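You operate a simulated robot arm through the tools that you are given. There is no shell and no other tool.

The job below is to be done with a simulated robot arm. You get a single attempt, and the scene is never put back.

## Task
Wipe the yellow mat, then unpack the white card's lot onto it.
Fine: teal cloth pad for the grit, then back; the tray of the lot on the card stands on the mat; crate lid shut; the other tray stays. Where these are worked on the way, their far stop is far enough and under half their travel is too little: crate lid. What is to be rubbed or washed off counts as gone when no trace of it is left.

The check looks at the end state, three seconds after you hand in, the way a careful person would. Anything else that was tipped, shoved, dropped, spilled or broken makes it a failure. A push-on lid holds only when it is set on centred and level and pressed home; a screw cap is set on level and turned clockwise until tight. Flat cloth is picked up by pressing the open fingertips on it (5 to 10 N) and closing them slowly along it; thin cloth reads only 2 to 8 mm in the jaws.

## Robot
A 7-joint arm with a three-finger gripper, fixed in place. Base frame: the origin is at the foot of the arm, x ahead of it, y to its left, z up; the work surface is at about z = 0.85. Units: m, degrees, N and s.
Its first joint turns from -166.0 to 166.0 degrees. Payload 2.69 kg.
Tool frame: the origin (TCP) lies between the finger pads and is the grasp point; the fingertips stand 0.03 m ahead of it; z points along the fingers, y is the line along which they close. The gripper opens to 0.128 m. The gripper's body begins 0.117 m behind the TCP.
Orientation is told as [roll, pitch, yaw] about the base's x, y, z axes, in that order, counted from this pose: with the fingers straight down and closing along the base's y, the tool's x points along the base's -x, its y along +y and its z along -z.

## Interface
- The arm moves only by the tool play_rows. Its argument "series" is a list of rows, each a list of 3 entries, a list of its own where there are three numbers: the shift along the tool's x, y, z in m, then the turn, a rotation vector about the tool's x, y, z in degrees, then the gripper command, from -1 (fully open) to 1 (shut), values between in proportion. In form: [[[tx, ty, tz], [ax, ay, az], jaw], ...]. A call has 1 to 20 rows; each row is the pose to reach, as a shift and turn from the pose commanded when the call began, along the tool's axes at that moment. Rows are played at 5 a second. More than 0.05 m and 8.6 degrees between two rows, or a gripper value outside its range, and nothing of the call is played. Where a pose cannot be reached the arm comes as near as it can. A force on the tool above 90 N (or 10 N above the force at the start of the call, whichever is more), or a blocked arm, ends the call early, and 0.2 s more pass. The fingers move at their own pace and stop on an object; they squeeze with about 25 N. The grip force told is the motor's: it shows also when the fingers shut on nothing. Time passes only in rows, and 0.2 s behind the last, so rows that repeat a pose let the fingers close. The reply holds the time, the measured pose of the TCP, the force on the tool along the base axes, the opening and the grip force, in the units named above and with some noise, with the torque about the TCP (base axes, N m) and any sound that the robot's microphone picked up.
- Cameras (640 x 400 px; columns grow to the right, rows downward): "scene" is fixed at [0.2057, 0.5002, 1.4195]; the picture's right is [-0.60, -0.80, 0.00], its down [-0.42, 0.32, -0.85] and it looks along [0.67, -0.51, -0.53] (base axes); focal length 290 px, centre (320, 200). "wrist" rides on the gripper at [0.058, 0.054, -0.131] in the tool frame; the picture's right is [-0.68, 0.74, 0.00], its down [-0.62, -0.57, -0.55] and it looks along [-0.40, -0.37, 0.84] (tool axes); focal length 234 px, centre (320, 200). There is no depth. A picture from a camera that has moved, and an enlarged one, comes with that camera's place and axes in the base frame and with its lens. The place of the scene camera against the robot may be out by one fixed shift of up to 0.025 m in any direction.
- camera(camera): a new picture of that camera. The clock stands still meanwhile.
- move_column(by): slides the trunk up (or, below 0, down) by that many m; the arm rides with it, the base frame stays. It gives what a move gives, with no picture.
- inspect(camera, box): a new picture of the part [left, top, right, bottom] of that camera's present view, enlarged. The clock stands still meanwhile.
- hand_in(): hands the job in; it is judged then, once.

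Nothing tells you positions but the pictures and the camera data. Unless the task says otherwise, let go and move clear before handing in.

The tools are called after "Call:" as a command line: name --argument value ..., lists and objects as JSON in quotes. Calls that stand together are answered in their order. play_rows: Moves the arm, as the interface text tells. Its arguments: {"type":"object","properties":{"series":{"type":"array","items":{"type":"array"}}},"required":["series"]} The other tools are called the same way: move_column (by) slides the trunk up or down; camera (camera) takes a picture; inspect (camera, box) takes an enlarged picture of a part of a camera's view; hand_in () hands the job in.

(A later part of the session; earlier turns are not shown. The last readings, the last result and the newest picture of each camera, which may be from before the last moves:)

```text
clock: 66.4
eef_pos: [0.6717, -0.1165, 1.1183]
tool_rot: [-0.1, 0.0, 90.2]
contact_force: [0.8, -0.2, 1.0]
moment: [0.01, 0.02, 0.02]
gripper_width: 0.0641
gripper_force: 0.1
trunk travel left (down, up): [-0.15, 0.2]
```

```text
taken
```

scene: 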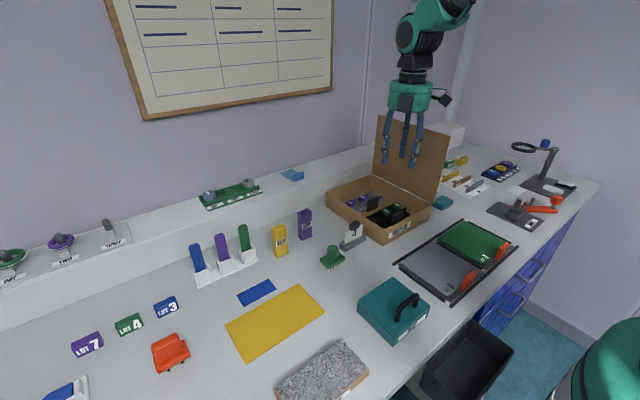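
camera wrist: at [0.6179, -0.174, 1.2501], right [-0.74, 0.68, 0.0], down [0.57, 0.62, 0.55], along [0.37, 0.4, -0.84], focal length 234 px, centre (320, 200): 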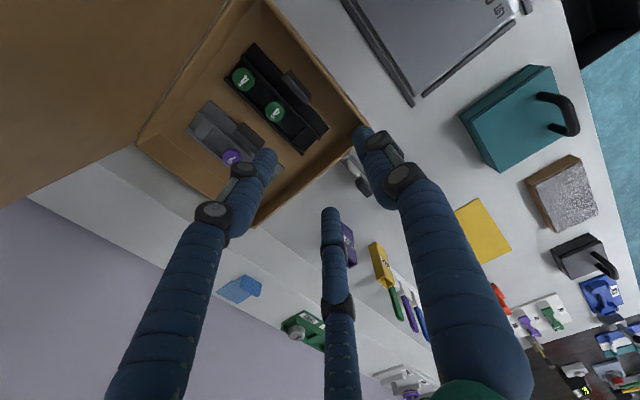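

Yaw reached. I'll move over the plate with a narrow opening (~30 mm) and recheck clearances to the wall and rail.

Call:
play_rows --series '[[[0.013, -0.002, 0.04], [0, 0, 0], 0.3], [[0.027, -0.004, 0.08], [0, 0, 0], 0.5], [[0.04, -0.0055, 0.11], [0, 0, 0], 0.54], [[0.04, -0.0055, 0.11], [0, 0, 0], 0.54]]'

Call:
camera --camera "wrist"

Call:
inspect --camera "wrist" --box '[250, 60, 400, 200]'

Call:
inspect --camera "scene" --box '[340, 140, 440, 250]'

```text
clock: 67.4
eef_pos: [0.6788, -0.1572, 1.0082]
tool_rot: [0.0, 0.1, 90.0]
contact_force: [0.5, 0.4, 0.0]
moment: [0.03, 0.0, 0.02]
gripper_width: 0.0295
gripper_force: 0.1
trunk travel left (down, up): [-0.15, 0.2]
```

```text
taken
camera wrist: at [0.6239, -0.2142, 1.1394], right [-0.74, 0.68, 0.0], down [0.57, 0.62, 0.55], along [0.37, 0.4, -0.84], focal length 234 px, centre (320, 200)
```

wrist: 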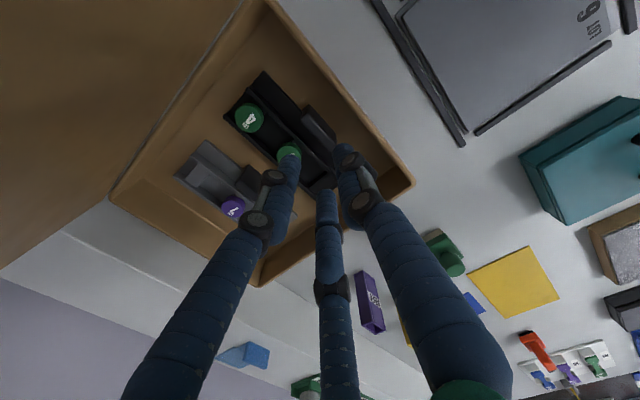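

```text
2.86 times, centred on (325, 130) of wrist
camera zoom: at [0.6239, -0.2142, 1.1394], right [-0.74, 0.68, 0.0], down [0.57, 0.62, 0.55], along [0.37, 0.4, -0.84], focal length 669 px, centre (306, 400)
```

zoom: 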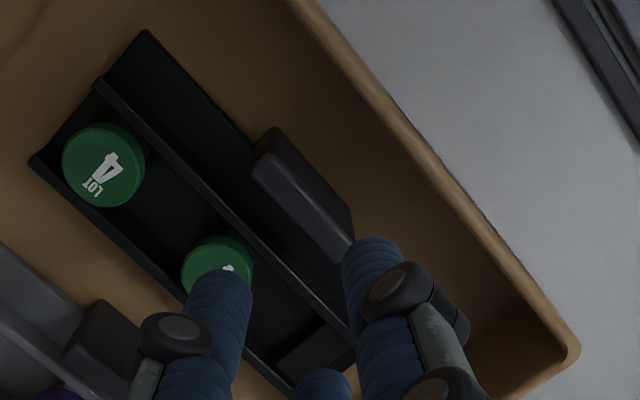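

```text
3.64 times, centred on (390, 195) of scene
camera zoom: at [0.2057, 0.5002, 1.4195], right [-0.6, -0.8, 0.0], down [-0.42, 0.32, -0.85], along [0.67, -0.51, -0.53], focal length 1054 px, centre (66, 218)
```

zoom: 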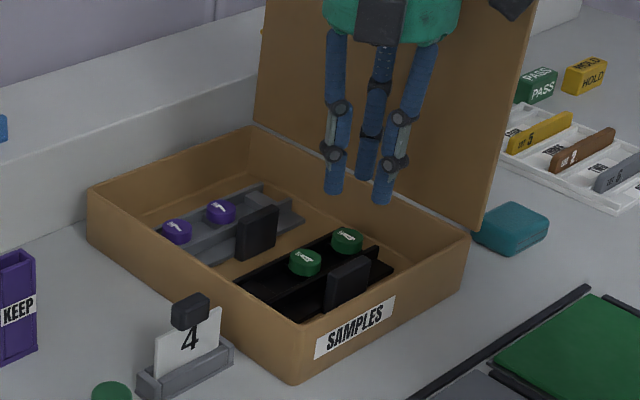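

I need sharper measurements of the rim, plate and rail here, so I'll zoom in more.

Call:
inspect --camera "wrist" --box '[295, 70, 365, 140]'

Call:
inspect --camera "wrist" --box '[300, 110, 380, 180]'

```text
5.71 times, centred on (330, 105) of wrist
camera zoom: at [0.6239, -0.2142, 1.1394], right [-0.74, 0.68, 0.0], down [0.57, 0.62, 0.55], along [0.37, 0.4, -0.84], focal length 1338 px, centre (263, 743)
```

zoom: 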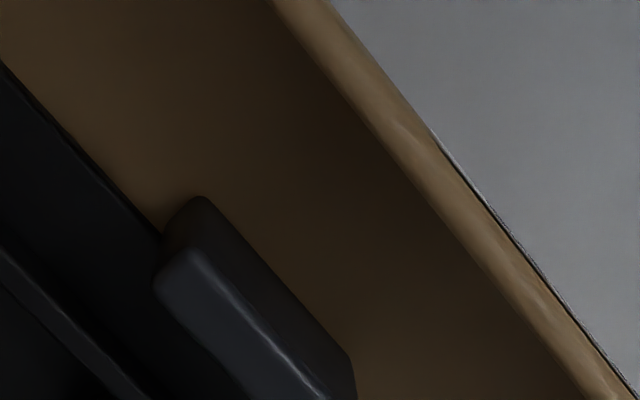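

```text
5.71 times, centred on (340, 145) of wrist
camera zoom: at [0.6239, -0.2142, 1.1394], right [-0.74, 0.68, 0.0], down [0.57, 0.62, 0.55], along [0.37, 0.4, -0.84], focal length 1338 px, centre (206, 514)
```

zoom: 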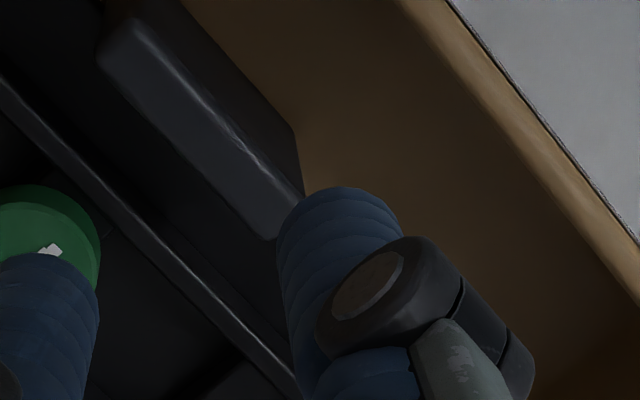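

Measured: wall inner face x ≈ 0.634, plate x 0.669–0.679 and y centre ≈ -0.160, rail at x ≈ 0.70. The fingers fit. I'll descend to just above rail height and check.

Call:
play_rows --series '[[[0.003, 0, 0.03], [0, 0, 0], 0.53], [[0.003, 0, 0.06], [0, 0, 0], 0.53], [[0.003, 0, 0.08], [0, 0, 0], 0.53], [[0.003, 0, 0.095], [0, 0, 0], 0.53], [[0.003, 0, 0.095], [0, 0, 0], 0.53]]'

Call:
inspect --camera "wrist" --box '[240, 90, 400, 250]'

Call:
inspect --camera "scene" --box '[365, 185, 415, 235]'

```text
clock: 68.6
eef_pos: [0.6769, -0.1584, 0.9137]
tool_rot: [0.0, 0.0, 90.0]
contact_force: [-0.1, -0.5, 0.1]
moment: [0.01, 0.03, -0.01]
gripper_width: 0.0294
gripper_force: 0.2
trunk travel left (down, up): [-0.15, 0.2]
```

```text
2.50 times, centred on (320, 170) of wrist
camera zoom: at [0.6233, -0.217, 1.045], right [-0.74, 0.68, 0.0], down [0.57, 0.62, 0.55], along [0.37, 0.4, -0.84], focal length 585 px, centre (320, 275)
```

zoom: 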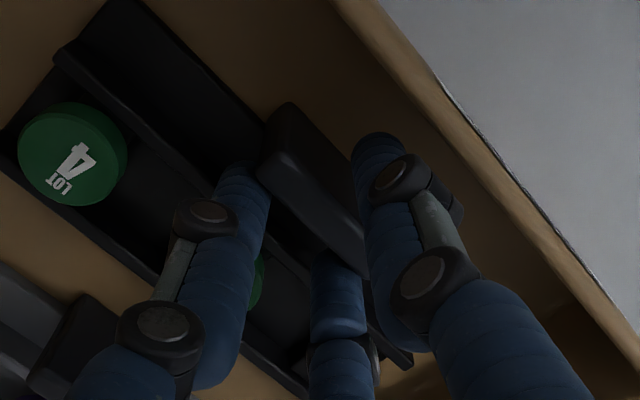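

```text
8.00 times, centred on (390, 210) of scene
camera zoom: at [0.2057, 0.5002, 1.4195], right [-0.6, -0.8, 0.0], down [-0.42, 0.32, -0.85], along [0.67, -0.51, -0.53], focal length 2319 px, centre (-240, 120)
```

zoom: 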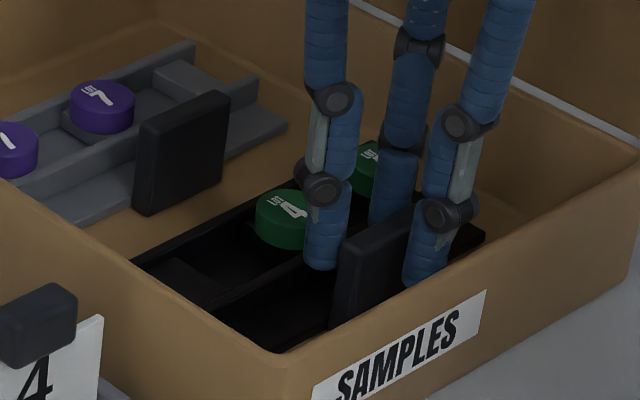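

The fingers straddle the plate without contact. I'll lower another 11 mm between plate and rail, watching force.

Call:
play_rows --series '[[[0.001, 0, 0.004], [0, 0, 0], 0.53], [[0.001, 0, 0.008], [0, 0, 0], 0.53]]'

```text
clock: 69.2
eef_pos: [0.6773, -0.1605, 0.9065]
tool_rot: [-0.1, 0.0, 89.9]
contact_force: [-0.3, 0.1, -0.5]
moment: [-0.02, 0.01, -0.02]
gripper_width: 0.0295
gripper_force: 0.1
trunk travel left (down, up): [-0.15, 0.2]
```

Call:
play_rows --series '[[[0, 0, 0.002], [0, 0, 0], 0.53], [[0, 0, 0.004], [0, 0, 0], 0.53], [[0, 0, 0.004], [0, 0, 0], 0.53]]'

Call:
inspect --camera "scene" --box '[365, 185, 415, 235]'

Call:
inspect --camera "wrist" --box '[240, 90, 400, 250]'

```text
clock: 70.0
eef_pos: [0.6782, -0.1614, 0.9015]
tool_rot: [0.0, 0.0, 90.0]
contact_force: [-0.4, 0.4, -0.1]
moment: [-0.01, -0.03, -0.01]
gripper_width: 0.0295
gripper_force: 0.0
trunk travel left (down, up): [-0.15, 0.2]
```

```text
8.00 times, centred on (390, 210) of scene
camera zoom: at [0.2057, 0.5002, 1.4195], right [-0.6, -0.8, 0.0], down [-0.42, 0.32, -0.85], along [0.67, -0.51, -0.53], focal length 2319 px, centre (-240, 120)
```

zoom: 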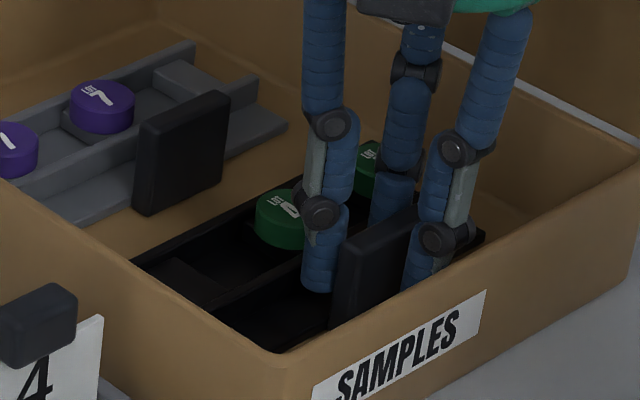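

```text
2.50 times, centred on (320, 170) of wrist
camera zoom: at [0.6235, -0.218, 1.0332], right [-0.74, 0.68, 0.0], down [0.57, 0.62, 0.55], along [0.37, 0.4, -0.84], focal length 585 px, centre (320, 275)
```

zoom: 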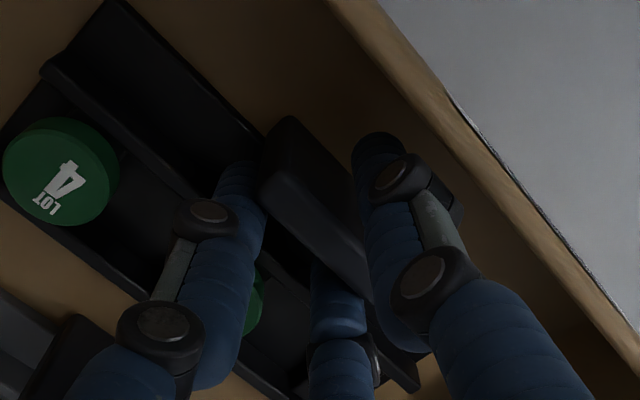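

Deep enough with no contact. I'll close slowly on the plate.

Call:
play_rows --series '[[[0, 0, 0], [0, 0, 0], 0.62], [[0, 0, 0], [0, 0, 0], 0.68], [[0, 0, 0], [0, 0, 0], 0.74], [[0, 0, 0], [0, 0, 0], 1], [[0, 0, 0], [0, 0, 0], 1], [[0, 0, 0], [0, 0, 0], 1]]'

Call:
inspect --camera "scene" --box '[365, 185, 415, 235]'

Call:
inspect --camera "wrist" --box '[240, 90, 400, 250]'

```text
clock: 71.4
eef_pos: [0.6778, -0.1606, 0.903]
tool_rot: [0.0, 0.0, 90.0]
contact_force: [0.2, -0.3, -0.8]
moment: [0.01, 0.06, 0.01]
gripper_width: 0.02
gripper_force: 24.8
trunk travel left (down, up): [-0.15, 0.2]
```

```text
8.00 times, centred on (390, 210) of scene
camera zoom: at [0.2057, 0.5002, 1.4195], right [-0.6, -0.8, 0.0], down [-0.42, 0.32, -0.85], along [0.67, -0.51, -0.53], focal length 2319 px, centre (-240, 120)
```

zoom: 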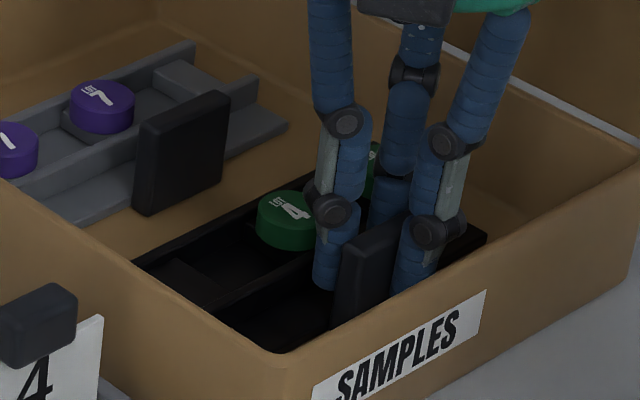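

```text
2.50 times, centred on (320, 170) of wrist
camera zoom: at [0.6234, -0.218, 1.0333], right [-0.74, 0.68, 0.0], down [0.57, 0.62, 0.55], along [0.37, 0.4, -0.84], focal length 585 px, centre (320, 275)
```

zoom: 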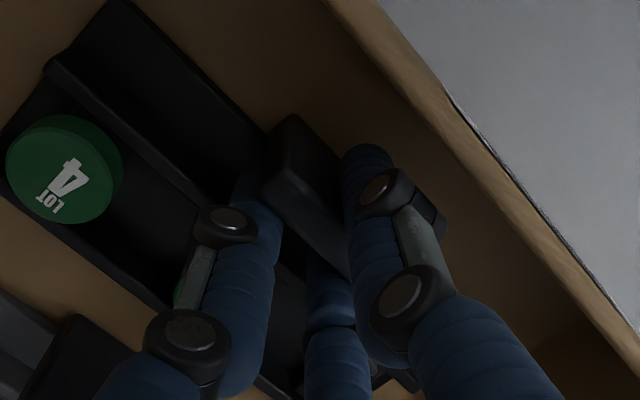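

Clamped on the plate with balanced forces. A small slow test lift first.

Call:
play_rows --series '[[[0, 0, -0.004], [0, 0, 0], 1], [[0, 0, -0.008], [0, 0, 0], 1], [[0, 0, -0.014], [0, 0, 0], 1], [[0, 0, -0.02], [0, 0, 0], 1], [[0, 0, -0.02], [0, 0, 0], 1]]'

Call:
inspect --camera "scene" --box '[360, 180, 415, 235]'

Call:
inspect --camera "wrist" --box '[200, 70, 400, 250]'

```text
clock: 72.6
eef_pos: [0.6774, -0.1607, 0.9224]
tool_rot: [0.1, 0.1, 90.0]
contact_force: [1.0, -0.4, -2.0]
moment: [0.02, 0.07, -0.05]
gripper_width: 0.0202
gripper_force: 24.9
trunk travel left (down, up): [-0.15, 0.2]
```

```text
7.27 times, centred on (388, 208) of scene
camera zoom: at [0.2057, 0.5002, 1.4195], right [-0.6, -0.8, 0.0], down [-0.42, 0.32, -0.85], along [0.67, -0.51, -0.53], focal length 2108 px, centre (-171, 146)
```

zoom: 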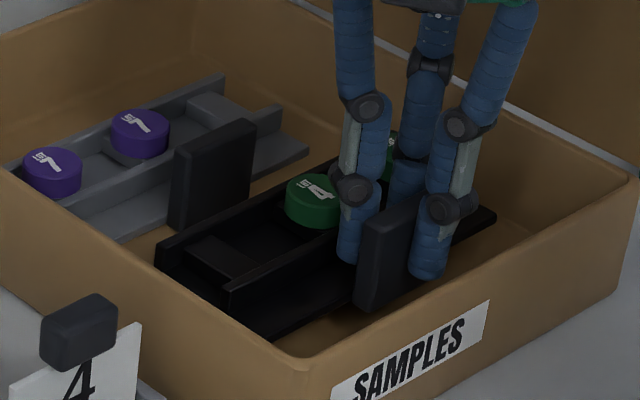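

```text
2.22 times, centred on (300, 160) of wrist
camera zoom: at [0.6235, -0.2178, 1.0531], right [-0.74, 0.68, 0.0], down [0.57, 0.62, 0.55], along [0.37, 0.4, -0.84], focal length 520 px, centre (364, 289)
```

zoom: 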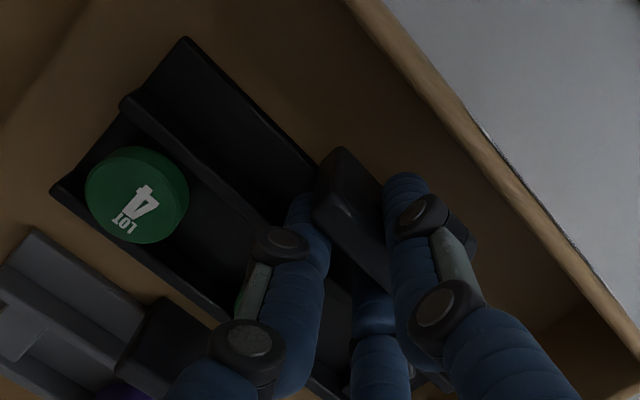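

The tray hangs level with its pieces in place (about 2 N). I'll raise it well clear of the crate.

Call:
play_rows --series '[[[0, 0, -0.008], [0, 0, 0], 1], [[0, 0, -0.02], [0, 0, 0], 1], [[0, 0, -0.038], [0, 0, 0], 1], [[0, 0, -0.06], [0, 0, 0], 1], [[0, 0, -0.085], [0, 0, 0], 1], [[0, 0, -0.108], [0, 0, 0], 1], [[0, 0, -0.128], [0, 0, 0], 1], [[0, 0, -0.142], [0, 0, 0], 1], [[0, 0, -0.15], [0, 0, 0], 1], [[0, 0, -0.15], [0, 0, 0], 1]]'

Call:
inspect --camera "scene" --box '[320, 100, 460, 250]'

Call:
camera --camera "wrist"

```text
clock: 74.8
eef_pos: [0.6788, -0.1599, 1.0714]
tool_rot: [0.0, 0.1, 90.0]
contact_force: [0.1, 0.6, -2.6]
moment: [0.01, 0.08, -0.05]
gripper_width: 0.02
gripper_force: 25.7
trunk travel left (down, up): [-0.15, 0.2]
```

```text
2.67 times, centred on (390, 175) of scene
camera zoom: at [0.2057, 0.5002, 1.4195], right [-0.6, -0.8, 0.0], down [-0.42, 0.32, -0.85], along [0.67, -0.51, -0.53], focal length 773 px, centre (133, 267)
```

zoom: 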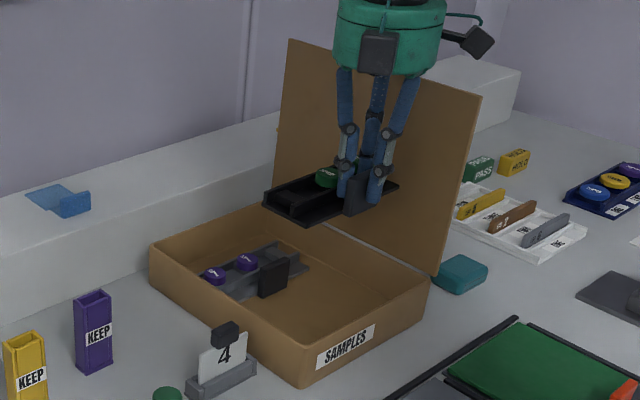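

```text
taken
camera wrist: at [0.624, -0.2178, 1.2029], right [-0.74, 0.68, 0.0], down [0.57, 0.62, 0.55], along [0.37, 0.4, -0.84], focal length 234 px, centre (320, 200)
```

wrist: 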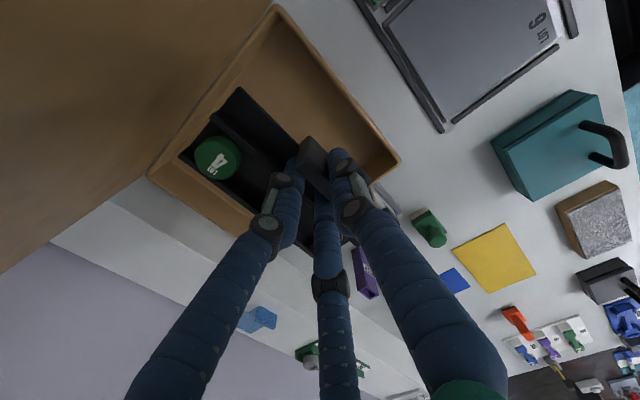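

The tray is well held and clear. I'll carry it smoothly to above the mat.

Call:
play_rows --series '[[[-0.0097, 0.002, 0], [0, 0, 0], 1], [[-0.0292, 0.0061, 0], [0, 0, 0], 1], [[-0.0584, 0.0122, 0], [0, 0, 0], 1], [[-0.0974, 0.0203, 0], [0, 0, 0], 1], [[-0.1364, 0.0284, 0], [0, 0, 0], 1], [[-0.1753, 0.0365, 0], [0, 0, 0], 1], [[-0.2143, 0.0446, 0], [0, 0, 0], 1], [[-0.2533, 0.0528, 0], [0, 0, 0], 1], [[-0.2923, 0.0609, 0], [0, 0, 0], 1], [[-0.3313, 0.069, 0], [0, 0, 0], 1], [[-0.3702, 0.0771, 0], [0, 0, 0], 1], [[-0.4092, 0.0852, 0], [0, 0, 0], 1], [[-0.4384, 0.0913, 0], [0, 0, 0], 1], [[-0.4628, 0.0964, 0], [0, 0, 0], 1], [[-0.4823, 0.1005, 0], [0, 0, 0], 1], [[-0.492, 0.1025, 0], [0, 0, 0], 1], [[-0.492, 0.1025, 0], [0, 0, 0], 1]]'

Call:
camera --camera "wrist"

Call:
camera --camera "scene"

```text
clock: 78.4
eef_pos: [0.5767, 0.332, 1.0726]
tool_rot: [0.0, 0.1, 90.0]
contact_force: [0.2, -0.1, -2.5]
moment: [-0.02, 0.06, 0.02]
gripper_width: 0.02
gripper_force: 25.1
trunk travel left (down, up): [-0.15, 0.2]
```

```text
taken
camera wrist: at [0.521, 0.2747, 1.203], right [-0.74, 0.68, 0.0], down [0.57, 0.62, 0.55], along [0.37, 0.4, -0.84], focal length 234 px, centre (320, 200)
```

wrist: 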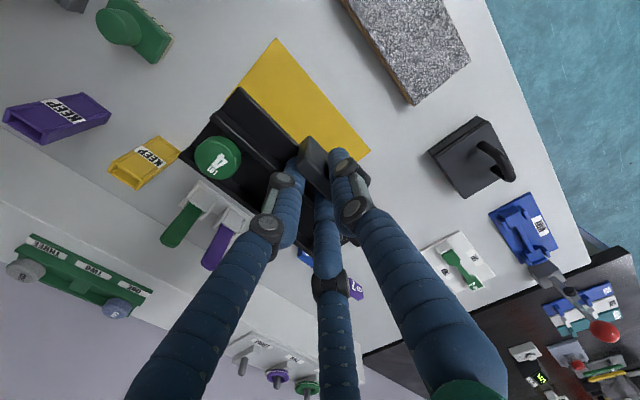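

```text
taken
```

scene: 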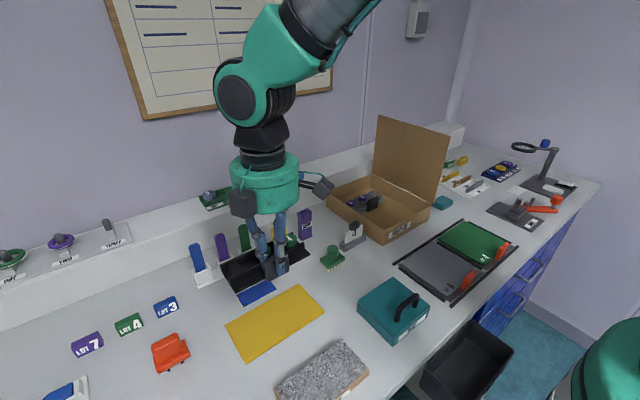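

The tray hovers over the mat; the mat's corners check out (x from 0.553, y 0.231–0.430). I'll lower it, slowing near the surface.

Call:
play_rows --series '[[[0, 0, 0.008], [0, 0, 0], 1], [[0, 0, 0.024], [0, 0, 0], 1], [[0, 0, 0.046], [0, 0, 0], 1], [[0, 0, 0.07], [0, 0, 0], 1], [[0, 0, 0.094], [0, 0, 0], 1], [[0, 0, 0.116], [0, 0, 0], 1], [[0, 0, 0.134], [0, 0, 0], 1], [[0, 0, 0.147], [0, 0, 0], 1], [[0, 0, 0.155], [0, 0, 0], 1], [[0, 0, 0.158], [0, 0, 0], 1], [[0, 0, 0.158], [0, 0, 0], 1]]'

Call:
inspect --camera "scene" --box '[190, 220, 350, 380]'

Call:
camera --camera "wrist"

```text
clock: 80.8
eef_pos: [0.5761, 0.3318, 0.9138]
tool_rot: [0.0, 0.0, 90.1]
contact_force: [0.0, -0.6, -1.7]
moment: [0.04, 0.08, 0.01]
gripper_width: 0.0199
gripper_force: 25.0
trunk travel left (down, up): [-0.15, 0.2]
```

```text
2.50 times, centred on (270, 300) of scene
camera zoom: at [0.2057, 0.5002, 1.4195], right [-0.6, -0.8, 0.0], down [-0.42, 0.32, -0.85], along [0.67, -0.51, -0.53], focal length 725 px, centre (445, -50)
```

zoom: 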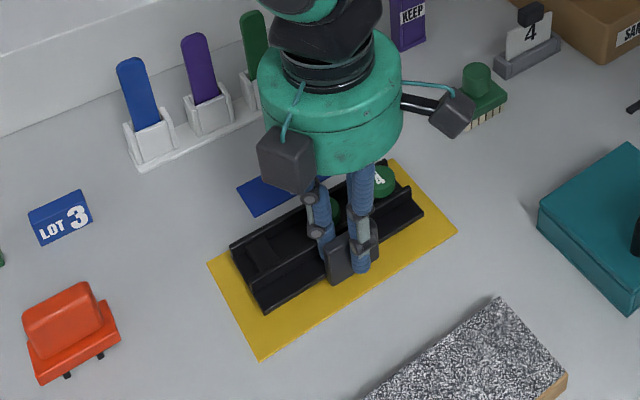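

```text
taken
camera wrist: at [0.5214, 0.274, 1.0446], right [-0.74, 0.68, 0.0], down [0.57, 0.62, 0.55], along [0.37, 0.4, -0.84], focal length 234 px, centre (320, 200)
```

wrist: 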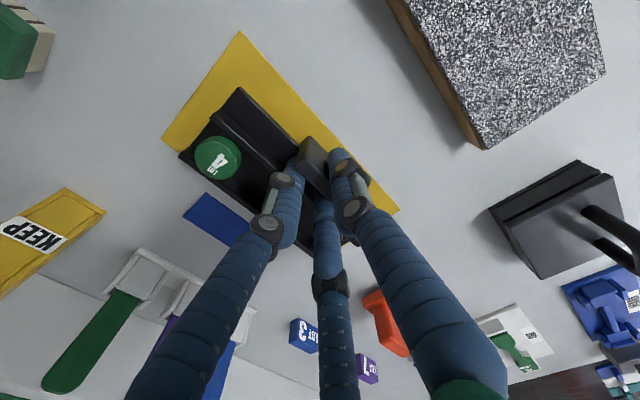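

The tray sits inside the mat's outline; I'll nudge it 3 mm to centre it and lower until it touches.

Call:
play_rows --series '[[[0.002, 0.003, 0.003], [0, 0, 0], 1], [[0.002, 0.003, 0.006], [0, 0, 0], 1], [[0.002, 0.003, 0.009], [0, 0, 0], 1]]'

```text
clock: 81.6
eef_pos: [0.5746, 0.3291, 0.9047]
tool_rot: [0.1, -0.1, 90.0]
contact_force: [-0.7, -0.5, -2.6]
moment: [-0.02, 0.08, 0.01]
gripper_width: 0.0202
gripper_force: 25.0
trunk travel left (down, up): [-0.15, 0.2]
```

Call:
play_rows --series '[[[0, 0, 0.001], [0, 0, 0], 1], [[0, 0, 0.002], [0, 0, 0], 1], [[0, 0, 0.003], [0, 0, 0], 1]]'

```text
clock: 82.4
eef_pos: [0.572, 0.329, 0.9022]
tool_rot: [0.1, -0.1, 90.0]
contact_force: [-0.3, 0.1, -1.5]
moment: [-0.02, 0.05, -0.04]
gripper_width: 0.0198
gripper_force: 25.3
trunk travel left (down, up): [-0.15, 0.2]
```

Call:
play_rows --series '[[[0, 0, 0.001], [0, 0, 0], 1], [[0, 0, 0.002], [0, 0, 0], 1]]'

```text
clock: 83.0
eef_pos: [0.574, 0.3285, 0.9009]
tool_rot: [0.1, 0.0, 90.0]
contact_force: [-0.2, -0.6, -2.6]
moment: [0.0, 0.08, 0.04]
gripper_width: 0.02
gripper_force: 24.7
trunk travel left (down, up): [-0.15, 0.2]
```

Call:
play_rows --series '[[[0, 0, 0.001], [0, 0, 0], 1], [[0, 0, 0.002], [0, 0, 0], 1]]'

```text
clock: 83.6
eef_pos: [0.5725, 0.3289, 0.8989]
tool_rot: [-0.1, 0.0, 90.0]
contact_force: [-2.0, -5.9, 14.5]
moment: [-0.62, 0.28, -0.07]
gripper_width: 0.0198
gripper_force: 25.5
trunk travel left (down, up): [-0.15, 0.2]
```

Contact reached. I'll ease off 1 mm and open the fingers slowly.

Call:
play_rows --series '[[[0, 0, -0.001], [0, 0, 0], 1], [[0, 0, -0.001], [0, 0, 0], 0.66], [[0, 0, -0.001], [0, 0, 0], 0.6], [[0, 0, -0.001], [0, 0, 0], 0.54], [[0, 0, -0.001], [0, 0, 0], 0.52], [[0, 0, -0.001], [0, 0, 0], 0.52]]'

Call:
inspect --camera "scene" --box '[210, 250, 340, 360]'

Call:
camera --camera "wrist"

```text
clock: 85.0
eef_pos: [0.5736, 0.3298, 0.8986]
tool_rot: [0.0, 0.0, 90.0]
contact_force: [-0.3, 0.0, -0.1]
moment: [0.0, -0.04, -0.01]
gripper_width: 0.0308
gripper_force: 0.1
trunk travel left (down, up): [-0.15, 0.2]
```

```text
3.64 times, centred on (275, 305) of scene
camera zoom: at [0.2057, 0.5002, 1.4195], right [-0.6, -0.8, 0.0], down [-0.42, 0.32, -0.85], along [0.67, -0.51, -0.53], focal length 1054 px, centre (484, -182)
```

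zoom: 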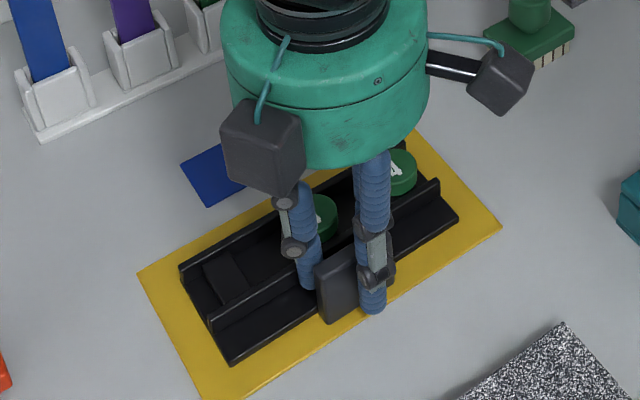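

```text
taken
camera wrist: at [0.5183, 0.2724, 1.0301], right [-0.74, 0.68, 0.0], down [0.57, 0.62, 0.55], along [0.37, 0.4, -0.84], focal length 234 px, centre (320, 200)
```

wrist: 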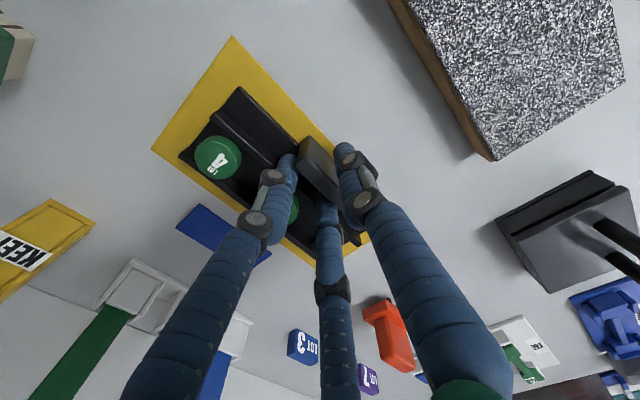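

The tray stands on the mat and the fingers are free. I'll rise straight up slowly.

Call:
play_rows --series '[[[0, 0, -0.006], [0, 0, 0], 0.52], [[0, 0, -0.014], [0, 0, 0], 0.52], [[0, 0, -0.025], [0, 0, 0], 0.52], [[0, 0, -0.04], [0, 0, 0], 0.52], [[0, 0, -0.07], [0, 0, 0], 0.52], [[0, 0, -0.11], [0, 0, 0], 0.52], [[0, 0, -0.15], [0, 0, 0], 0.52], [[0, 0, -0.19], [0, 0, 0], 0.4], [[0, 0, -0.23], [0, 0, 0], 0.3], [[0, 0, -0.23], [0, 0, 0], 0.3]]'

Call:
camera --camera "wrist"

Call:
inspect --camera "scene" --box '[210, 250, 340, 370]'

```text
clock: 87.2
eef_pos: [0.5725, 0.3288, 1.129]
tool_rot: [0.1, 0.0, 90.1]
contact_force: [0.6, -1.1, 1.1]
moment: [0.03, -0.04, 0.06]
gripper_width: 0.0448
gripper_force: 0.0
trunk travel left (down, up): [-0.15, 0.2]
```

```text
taken
camera wrist: at [0.5178, 0.272, 1.2606], right [-0.74, 0.68, 0.0], down [0.57, 0.62, 0.55], along [0.37, 0.4, -0.84], focal length 234 px, centre (320, 200)
```

wrist: 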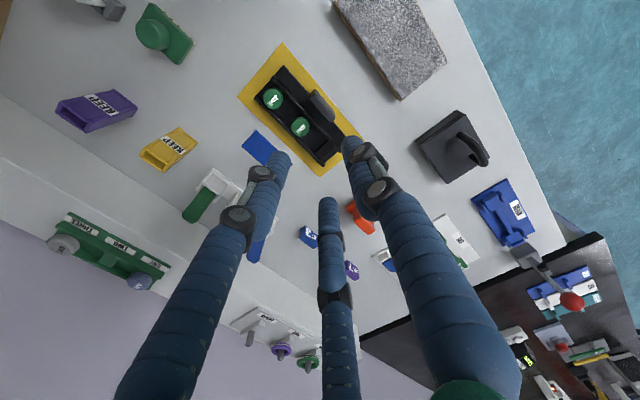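

```text
3.33 times, centred on (275, 310) of scene
camera zoom: at [0.2057, 0.5002, 1.4195], right [-0.6, -0.8, 0.0], down [-0.42, 0.32, -0.85], along [0.67, -0.51, -0.53], focal length 966 px, centre (470, -167)
```

zoom: 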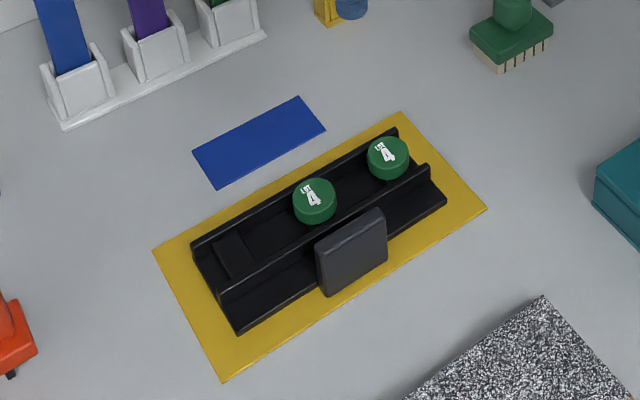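

The LOT 4 tray with both green pieces stands neatly on the mat. Now I'll go back to the crate (turning the hand back to yaw 0) to close the lid by its handle.

Call:
play_rows --series '[[[0.03, -0.0043, -0.0128], [0, 0, 8.2], 0.3], [[0.06, -0.0085, -0.0256], [0, 0, 16.4], 0.3], [[0.09, -0.0128, -0.0385], [0, 0, 24.6], 0.3], [[0.12, -0.0171, -0.0513], [0, 0, 32.8], 0.3], [[0.15, -0.0214, -0.0641], [0, 0, 41], 0.3], [[0.18, -0.0256, -0.0769], [0, 0, 49.2], 0.3], [[0.21, -0.0299, -0.0897], [0, 0, 57.4], 0.3], [[0.24, -0.0342, -0.1025], [0, 0, 65.6], 0.3], [[0.27, -0.0385, -0.1154], [0, 0, 73.8], 0.3], [[0.3, -0.0427, -0.1282], [0, 0, 82], 0.3], [[0.329, -0.047, -0.141], [0, 0, 90], 0.3], [[0.329, -0.047, -0.141], [0, 0, 90], 0.3]]'

Call:
camera --camera "wrist"

Call:
inspect --camera "scene" --box '[310, 90, 470, 250]'

```text
clock: 89.8
eef_pos: [0.6186, 0.0, 1.2697]
tool_rot: [0.1, 0.0, -0.2]
contact_force: [-0.1, 0.0, 0.6]
moment: [0.06, -0.01, -0.01]
gripper_width: 0.0447
gripper_force: 0.1
trunk travel left (down, up): [-0.15, 0.2]
```

```text
taken
camera wrist: at [0.5599, 0.054, 1.401], right [0.68, 0.74, 0.0], down [0.61, -0.57, 0.55], along [0.4, -0.37, -0.84], focal length 234 px, centre (320, 200)
```

wrist: 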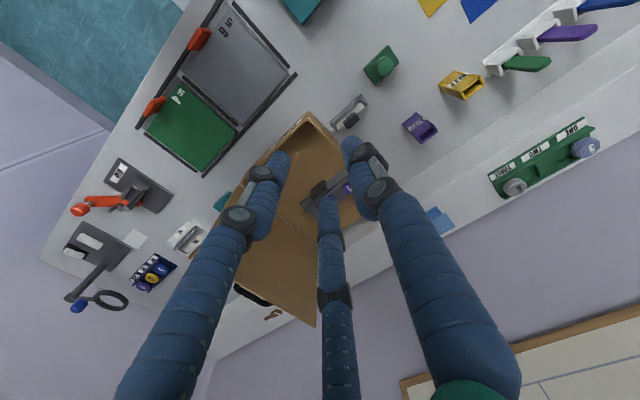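

```text
2.50 times, centred on (390, 170) of scene
camera zoom: at [0.2057, 0.5002, 1.4195], right [-0.6, -0.8, 0.0], down [-0.42, 0.32, -0.85], along [0.67, -0.51, -0.53], focal length 725 px, centre (145, 275)
```

zoom: 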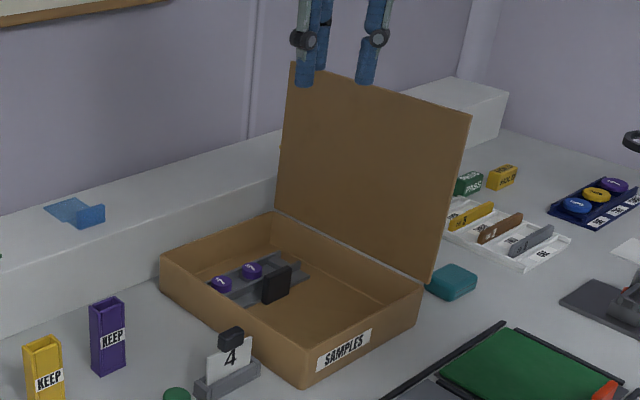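

The lid still stands just past vertical (~94°). I'll pass over its top edge to the handle side again with narrow jaws.

Call:
play_rows --series '[[[-0.035, -0.025, -0.01], [0, 0, 0], 0.44], [[-0.072, -0.053, -0.01], [0, 0, 0], 0.44], [[-0.108, -0.085, -0.01], [0, 0, 0], 0.44], [[-0.142, -0.12, -0.01], [0, 0, 0], 0.44], [[-0.142, -0.165, -0.01], [0, 0, 0], 0.44], [[-0.142, -0.21, -0.01], [0, 0, 0], 0.44], [[-0.142, -0.255, -0.01], [0, 0, 0], 0.44], [[-0.142, -0.3, -0.005], [-6, 0, 0], 0.44], [[-0.142, -0.332, 0.02], [-14, 0, 0], 0.44], [[-0.142, -0.36, 0.048], [-22, 0, 0], 0.44], [[-0.142, -0.36, 0.048], [-22, 0, 0], 0.44]]'

Call:
camera --camera "wrist"

Call:
inspect --camera "wrist" --box '[270, 40, 450, 210]'

```text
clock: 92.2
eef_pos: [0.762, -0.3619, 1.2212]
tool_rot: [22.1, 0.0, 0.0]
contact_force: [0.8, -1.2, -0.2]
moment: [0.13, 0.04, -0.06]
gripper_width: 0.0359
gripper_force: 0.1
trunk travel left (down, up): [-0.15, 0.2]
```

```text
taken
camera wrist: at [0.7027, -0.3596, 1.3628], right [0.68, 0.68, 0.28], down [0.62, -0.73, 0.3], along [0.4, -0.03, -0.91], focal length 234 px, centre (320, 200)
```

wrist: 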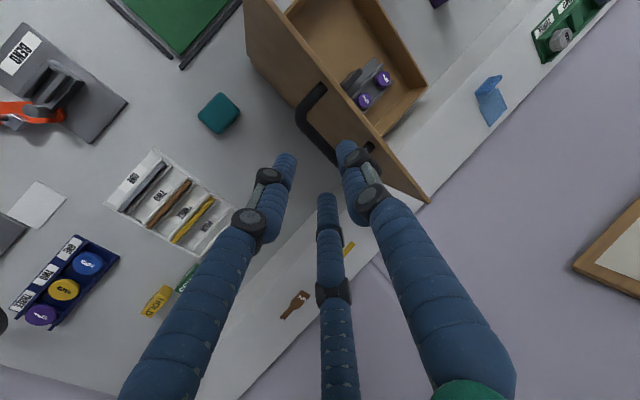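

```text
2.35 times, centred on (360, 125) of wrist
camera zoom: at [0.7027, -0.3596, 1.3628], right [0.68, 0.68, 0.28], down [0.62, -0.73, 0.3], along [0.4, -0.03, -0.91], focal length 551 px, centre (226, 376)
```

zoom: 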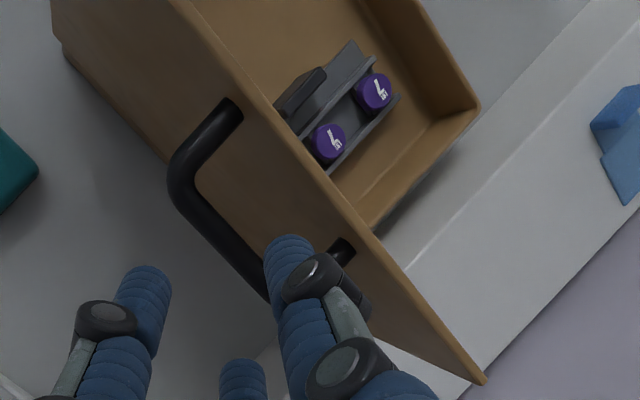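

Same view as when I withdrew. I'll retrace the path onto the bar in reverse.

Call:
play_rows --series '[[[0, -0.0119, 0.0308], [-8, 0, 0], 0.44], [[0, -0.0177, 0.0535], [-16, 0, 0], 0.44], [[0, -0.0196, 0.0711], [-24, 0, 0], 0.44], [[0, -0.0191, 0.0844], [-32, 0, 0], 0.44], [[0, -0.0181, 0.0935], [-40, 0, 0], 0.44], [[0, -0.0164, 0.1002], [-48, 0, 0], 0.44], [[0, -0.0104, 0.1047], [-56, 0, 0], 0.44], [[0, -0.0104, 0.1047], [-56, 0, 0], 0.44]]'

Call:
camera --camera "wrist"

Call:
inspect --camera "scene" --box '[310, 60, 510, 260]'

```text
clock: 94.0
eef_pos: [0.7621, -0.3319, 1.1214]
tool_rot: [78.1, 0.0, 0.0]
contact_force: [-0.7, 0.0, 0.5]
moment: [0.07, 0.02, 0.04]
gripper_width: 0.0359
gripper_force: 0.1
trunk travel left (down, up): [-0.15, 0.2]
```

```text
taken
camera wrist: at [0.703, -0.4465, 1.2006], right [0.68, 0.15, 0.72], down [0.62, -0.65, -0.44], along [0.4, 0.74, -0.54], focal length 234 px, centre (320, 200)
```

wrist: 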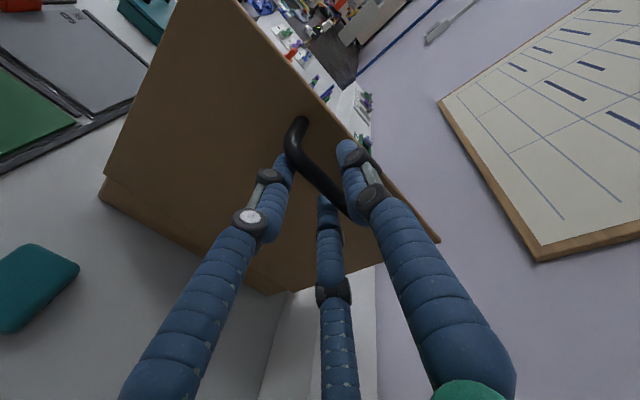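

```text
2.00 times, centred on (410, 160) of scene
camera zoom: at [0.2057, 0.5002, 1.4195], right [-0.6, -0.8, 0.0], down [-0.42, 0.32, -0.85], along [0.67, -0.51, -0.53], focal length 580 px, centre (140, 280)
```

zoom: 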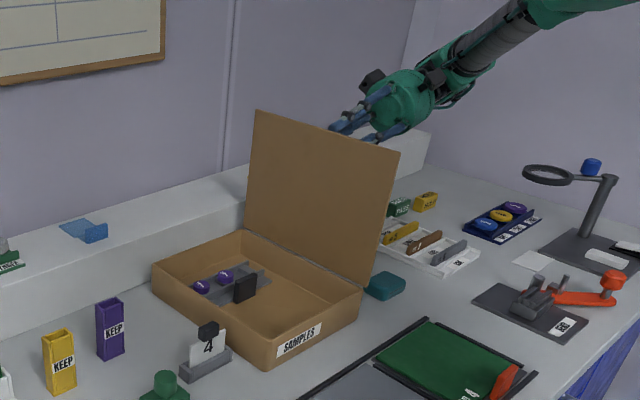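

The bar is inside the jaws with no contact. Shift 2–3 mm for the three-finger centring and close.

Call:
play_rows --series '[[[0, -0.0028, 0], [0, 0, 0], 0.44], [[0, -0.0028, 0], [0, 0, 0], 0.6], [[0, -0.0028, 0], [0, 0, 0], 0.68], [[0, -0.0028, 0], [0, 0, 0], 1], [[0, -0.0028, 0], [0, 0, 0], 1]]'

```text
clock: 95.2
eef_pos: [0.7616, -0.3318, 1.1196]
tool_rot: [78.0, 0.1, 0.0]
contact_force: [2.4, -1.6, 6.9]
moment: [0.09, 0.17, 0.02]
gripper_width: 0.0194
gripper_force: 44.5
trunk travel left (down, up): [-0.15, 0.2]
```

Firm grip with low force. I'll swing the lid back along its arc in controlled steps.

Call:
play_rows --series '[[[0, 0.0063, 0.013], [3.3, 0, 0], 1], [[0, 0.0125, 0.0261], [6.6, 0, 0], 1], [[0, 0.0206, 0.0537], [13.3, 0, 0], 1], [[0, 0.0247, 0.082], [19.9, 0, 0], 1]]'

Call:
inspect --camera "scene" --box '[310, 60, 510, 260]'

```text
clock: 96.2
eef_pos: [0.7619, -0.2462, 1.124]
tool_rot: [58.1, 0.2, 0.0]
contact_force: [0.6, 2.5, -6.8]
moment: [0.22, 0.29, 0.28]
gripper_width: 0.0191
gripper_force: 44.3
trunk travel left (down, up): [-0.15, 0.2]
```

```text
2.00 times, centred on (410, 160) of scene
camera zoom: at [0.2057, 0.5002, 1.4195], right [-0.6, -0.8, 0.0], down [-0.42, 0.32, -0.85], along [0.67, -0.51, -0.53], focal length 580 px, centre (140, 280)
```

zoom: 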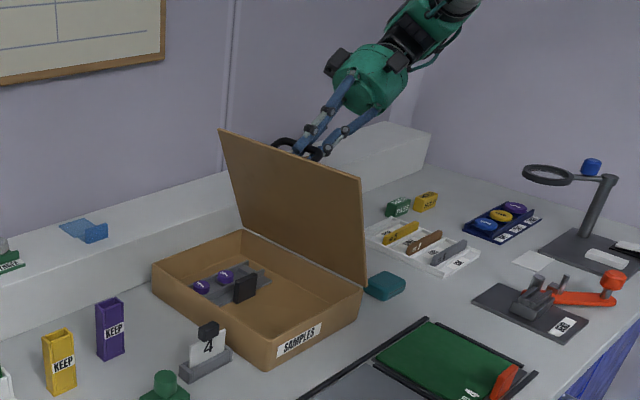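

Going smoothly; continuing the closing arc.

Call:
play_rows --series '[[[0, 0.0098, 0.027], [6.6, 0, 0], 1], [[0, 0.0158, 0.0549], [13.3, 0, 0], 1], [[0, 0.0179, 0.0834], [19.9, 0, 0], 1], [[0, 0.0159, 0.1119], [26.6, 0, 0], 1]]'

Call:
inspect --camera "scene" --box '[310, 100, 470, 260]'

```text
clock: 97.2
eef_pos: [0.7631, -0.1421, 1.0778]
tool_rot: [31.5, 0.1, 0.1]
contact_force: [-1.1, -9.4, -15.2]
moment: [-0.08, 0.25, 0.14]
gripper_width: 0.0191
gripper_force: 44.7
trunk travel left (down, up): [-0.15, 0.2]
```

```text
2.50 times, centred on (390, 180) of scene
camera zoom: at [0.2057, 0.5002, 1.4195], right [-0.6, -0.8, 0.0], down [-0.42, 0.32, -0.85], along [0.67, -0.51, -0.53], focal length 725 px, centre (145, 250)
```

zoom: 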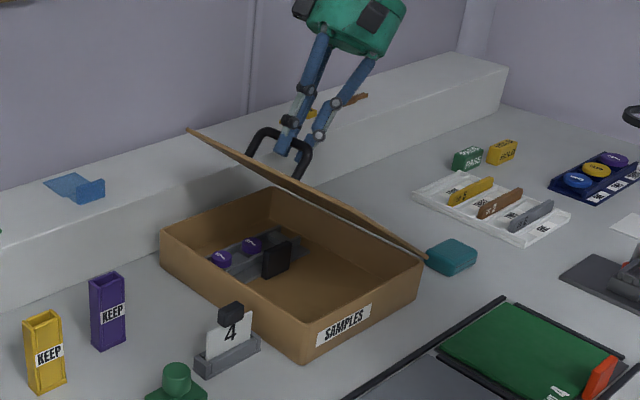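

A slight radial mismatch only; I'll correct by 1.5 mm and bring the lid down to a few degrees.

Call:
play_rows --series '[[[0, 0.0058, 0.0276], [6.6, 0, 0], 1], [[0, 0.009, 0.0557], [13.2, 0, 0], 1], [[0, 0.0085, 0.084], [19.9, 0, 0], 1], [[0, 0.0047, 0.1084], [25.7, 0, 0], 1]]'

Call:
inspect --camera "scene" --box '[310, 120, 450, 260]'

```text
clock: 98.2
eef_pos: [0.7615, -0.0774, 0.9892]
tool_rot: [5.8, 0.0, -0.1]
contact_force: [3.6, 18.6, 0.7]
moment: [0.27, 1.13, 0.08]
gripper_width: 0.0194
gripper_force: 44.0
trunk travel left (down, up): [-0.15, 0.2]
```

```text
2.86 times, centred on (380, 190) of scene
camera zoom: at [0.2057, 0.5002, 1.4195], right [-0.6, -0.8, 0.0], down [-0.42, 0.32, -0.85], along [0.67, -0.51, -0.53], focal length 828 px, centre (149, 229)
```

zoom: 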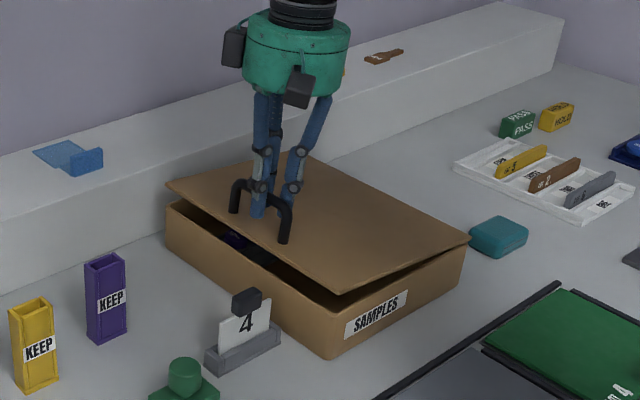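

Almost shut. Lowering the last few degrees.

Call:
play_rows --series '[[[0, 0.0036, 0.0122], [2.9, 0, 0], 1], [[0, 0.0065, 0.0251], [5.8, 0, 0], 1], [[0, 0.0065, 0.0251], [5.8, 0, 0], 1]]'

Call:
inspect --camera "scene" --box '[310, 140, 450, 260]'

```text
clock: 99.0
eef_pos: [0.7615, -0.0703, 0.9684]
tool_rot: [-0.1, -0.2, -0.1]
contact_force: [-3.8, 16.0, 24.3]
moment: [0.24, 0.68, 0.03]
gripper_width: 0.0192
gripper_force: 44.0
trunk travel left (down, up): [-0.15, 0.2]
```

```text
3.33 times, centred on (380, 200) of scene
camera zoom: at [0.2057, 0.5002, 1.4195], right [-0.6, -0.8, 0.0], down [-0.42, 0.32, -0.85], along [0.67, -0.51, -0.53], focal length 966 px, centre (120, 200)
```

zoom: 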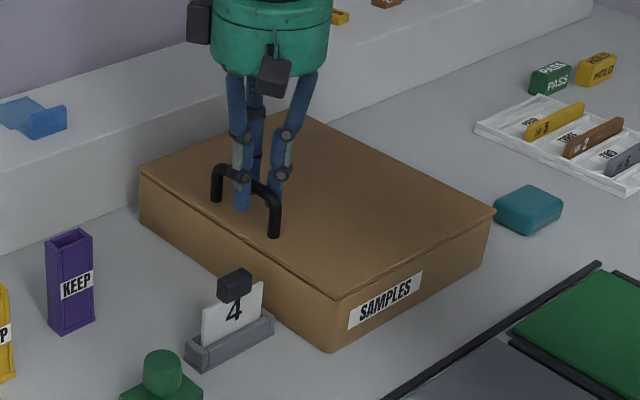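

The lid is shut flush (pressing about 24 N). I'll ease the force, then release the handle.

Call:
play_rows --series '[[[0, 0.0015, -0.0015], [0, 0, 0], 1], [[0, 0.0015, -0.0015], [0, 0, 0], 1]]'

```text
clock: 99.6
eef_pos: [0.7613, -0.0713, 0.9674]
tool_rot: [0.0, -0.1, -0.1]
contact_force: [2.7, -2.1, 17.4]
moment: [0.01, -0.57, 0.06]
gripper_width: 0.0192
gripper_force: 44.0
trunk travel left (down, up): [-0.15, 0.2]
```

Call:
play_rows --series '[[[0, 0, -0.0005], [0, 0, 0], 0.6], [[0, 0, -0.0005], [0, 0, 0], 0.4], [[0, 0, -0.0005], [0, 0, 0], 0.25], [[0, 0, -0.0005], [0, 0, 0], 0.2], [[0, 0, -0.01], [0, 0, 0], 0.2], [[0, 0, -0.03], [0, 0, 0], 0.2], [[0, 0, -0.06], [0, 0, 0], 0.2], [[0, 0, -0.1], [0, 0, 0], 0.2], [[0, 0, -0.14], [0, 0, 0], 0.2], [[0, 0, -0.18], [0, 0, 0], 0.2], [[0, 0, -0.22], [0, 0, 0], 0.2]]'

Call:
camera --camera "scene"

Call:
inspect --camera "scene" --box '[310, 140, 470, 260]'

Call:
camera --camera "wrist"

```text
clock: 102.0
eef_pos: [0.761, -0.0709, 1.1869]
tool_rot: [0.0, 0.0, 0.0]
contact_force: [-0.2, -0.6, -0.8]
moment: [0.02, -0.02, -0.01]
gripper_width: 0.0514
gripper_force: 0.1
trunk travel left (down, up): [-0.15, 0.2]
```

```text
taken
```

scene: 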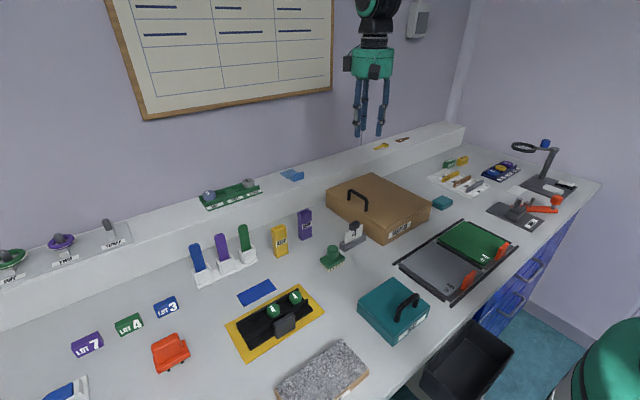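

```text
3.33 times, centred on (390, 200) of scene
camera zoom: at [0.2057, 0.5002, 1.4195], right [-0.6, -0.8, 0.0], down [-0.42, 0.32, -0.85], along [0.67, -0.51, -0.53], focal length 966 px, centre (87, 200)
```

zoom: 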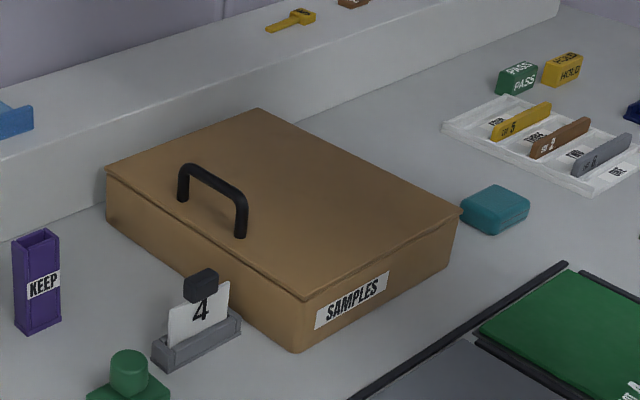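

```text
taken
camera wrist: at [0.7017, -0.0155, 1.3181], right [0.68, 0.74, 0.0], down [0.62, -0.57, 0.55], along [0.4, -0.37, -0.84], focal length 234 px, centre (320, 200)
```

wrist: 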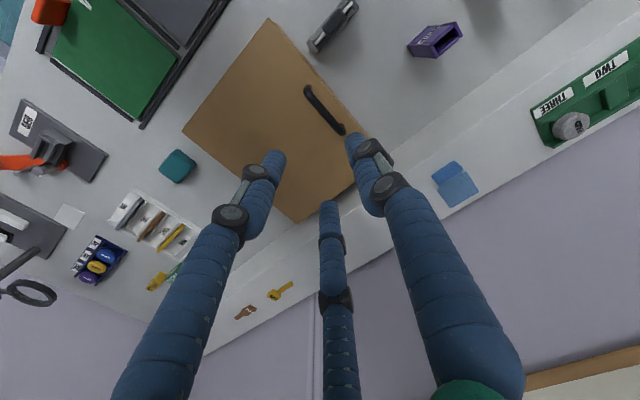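

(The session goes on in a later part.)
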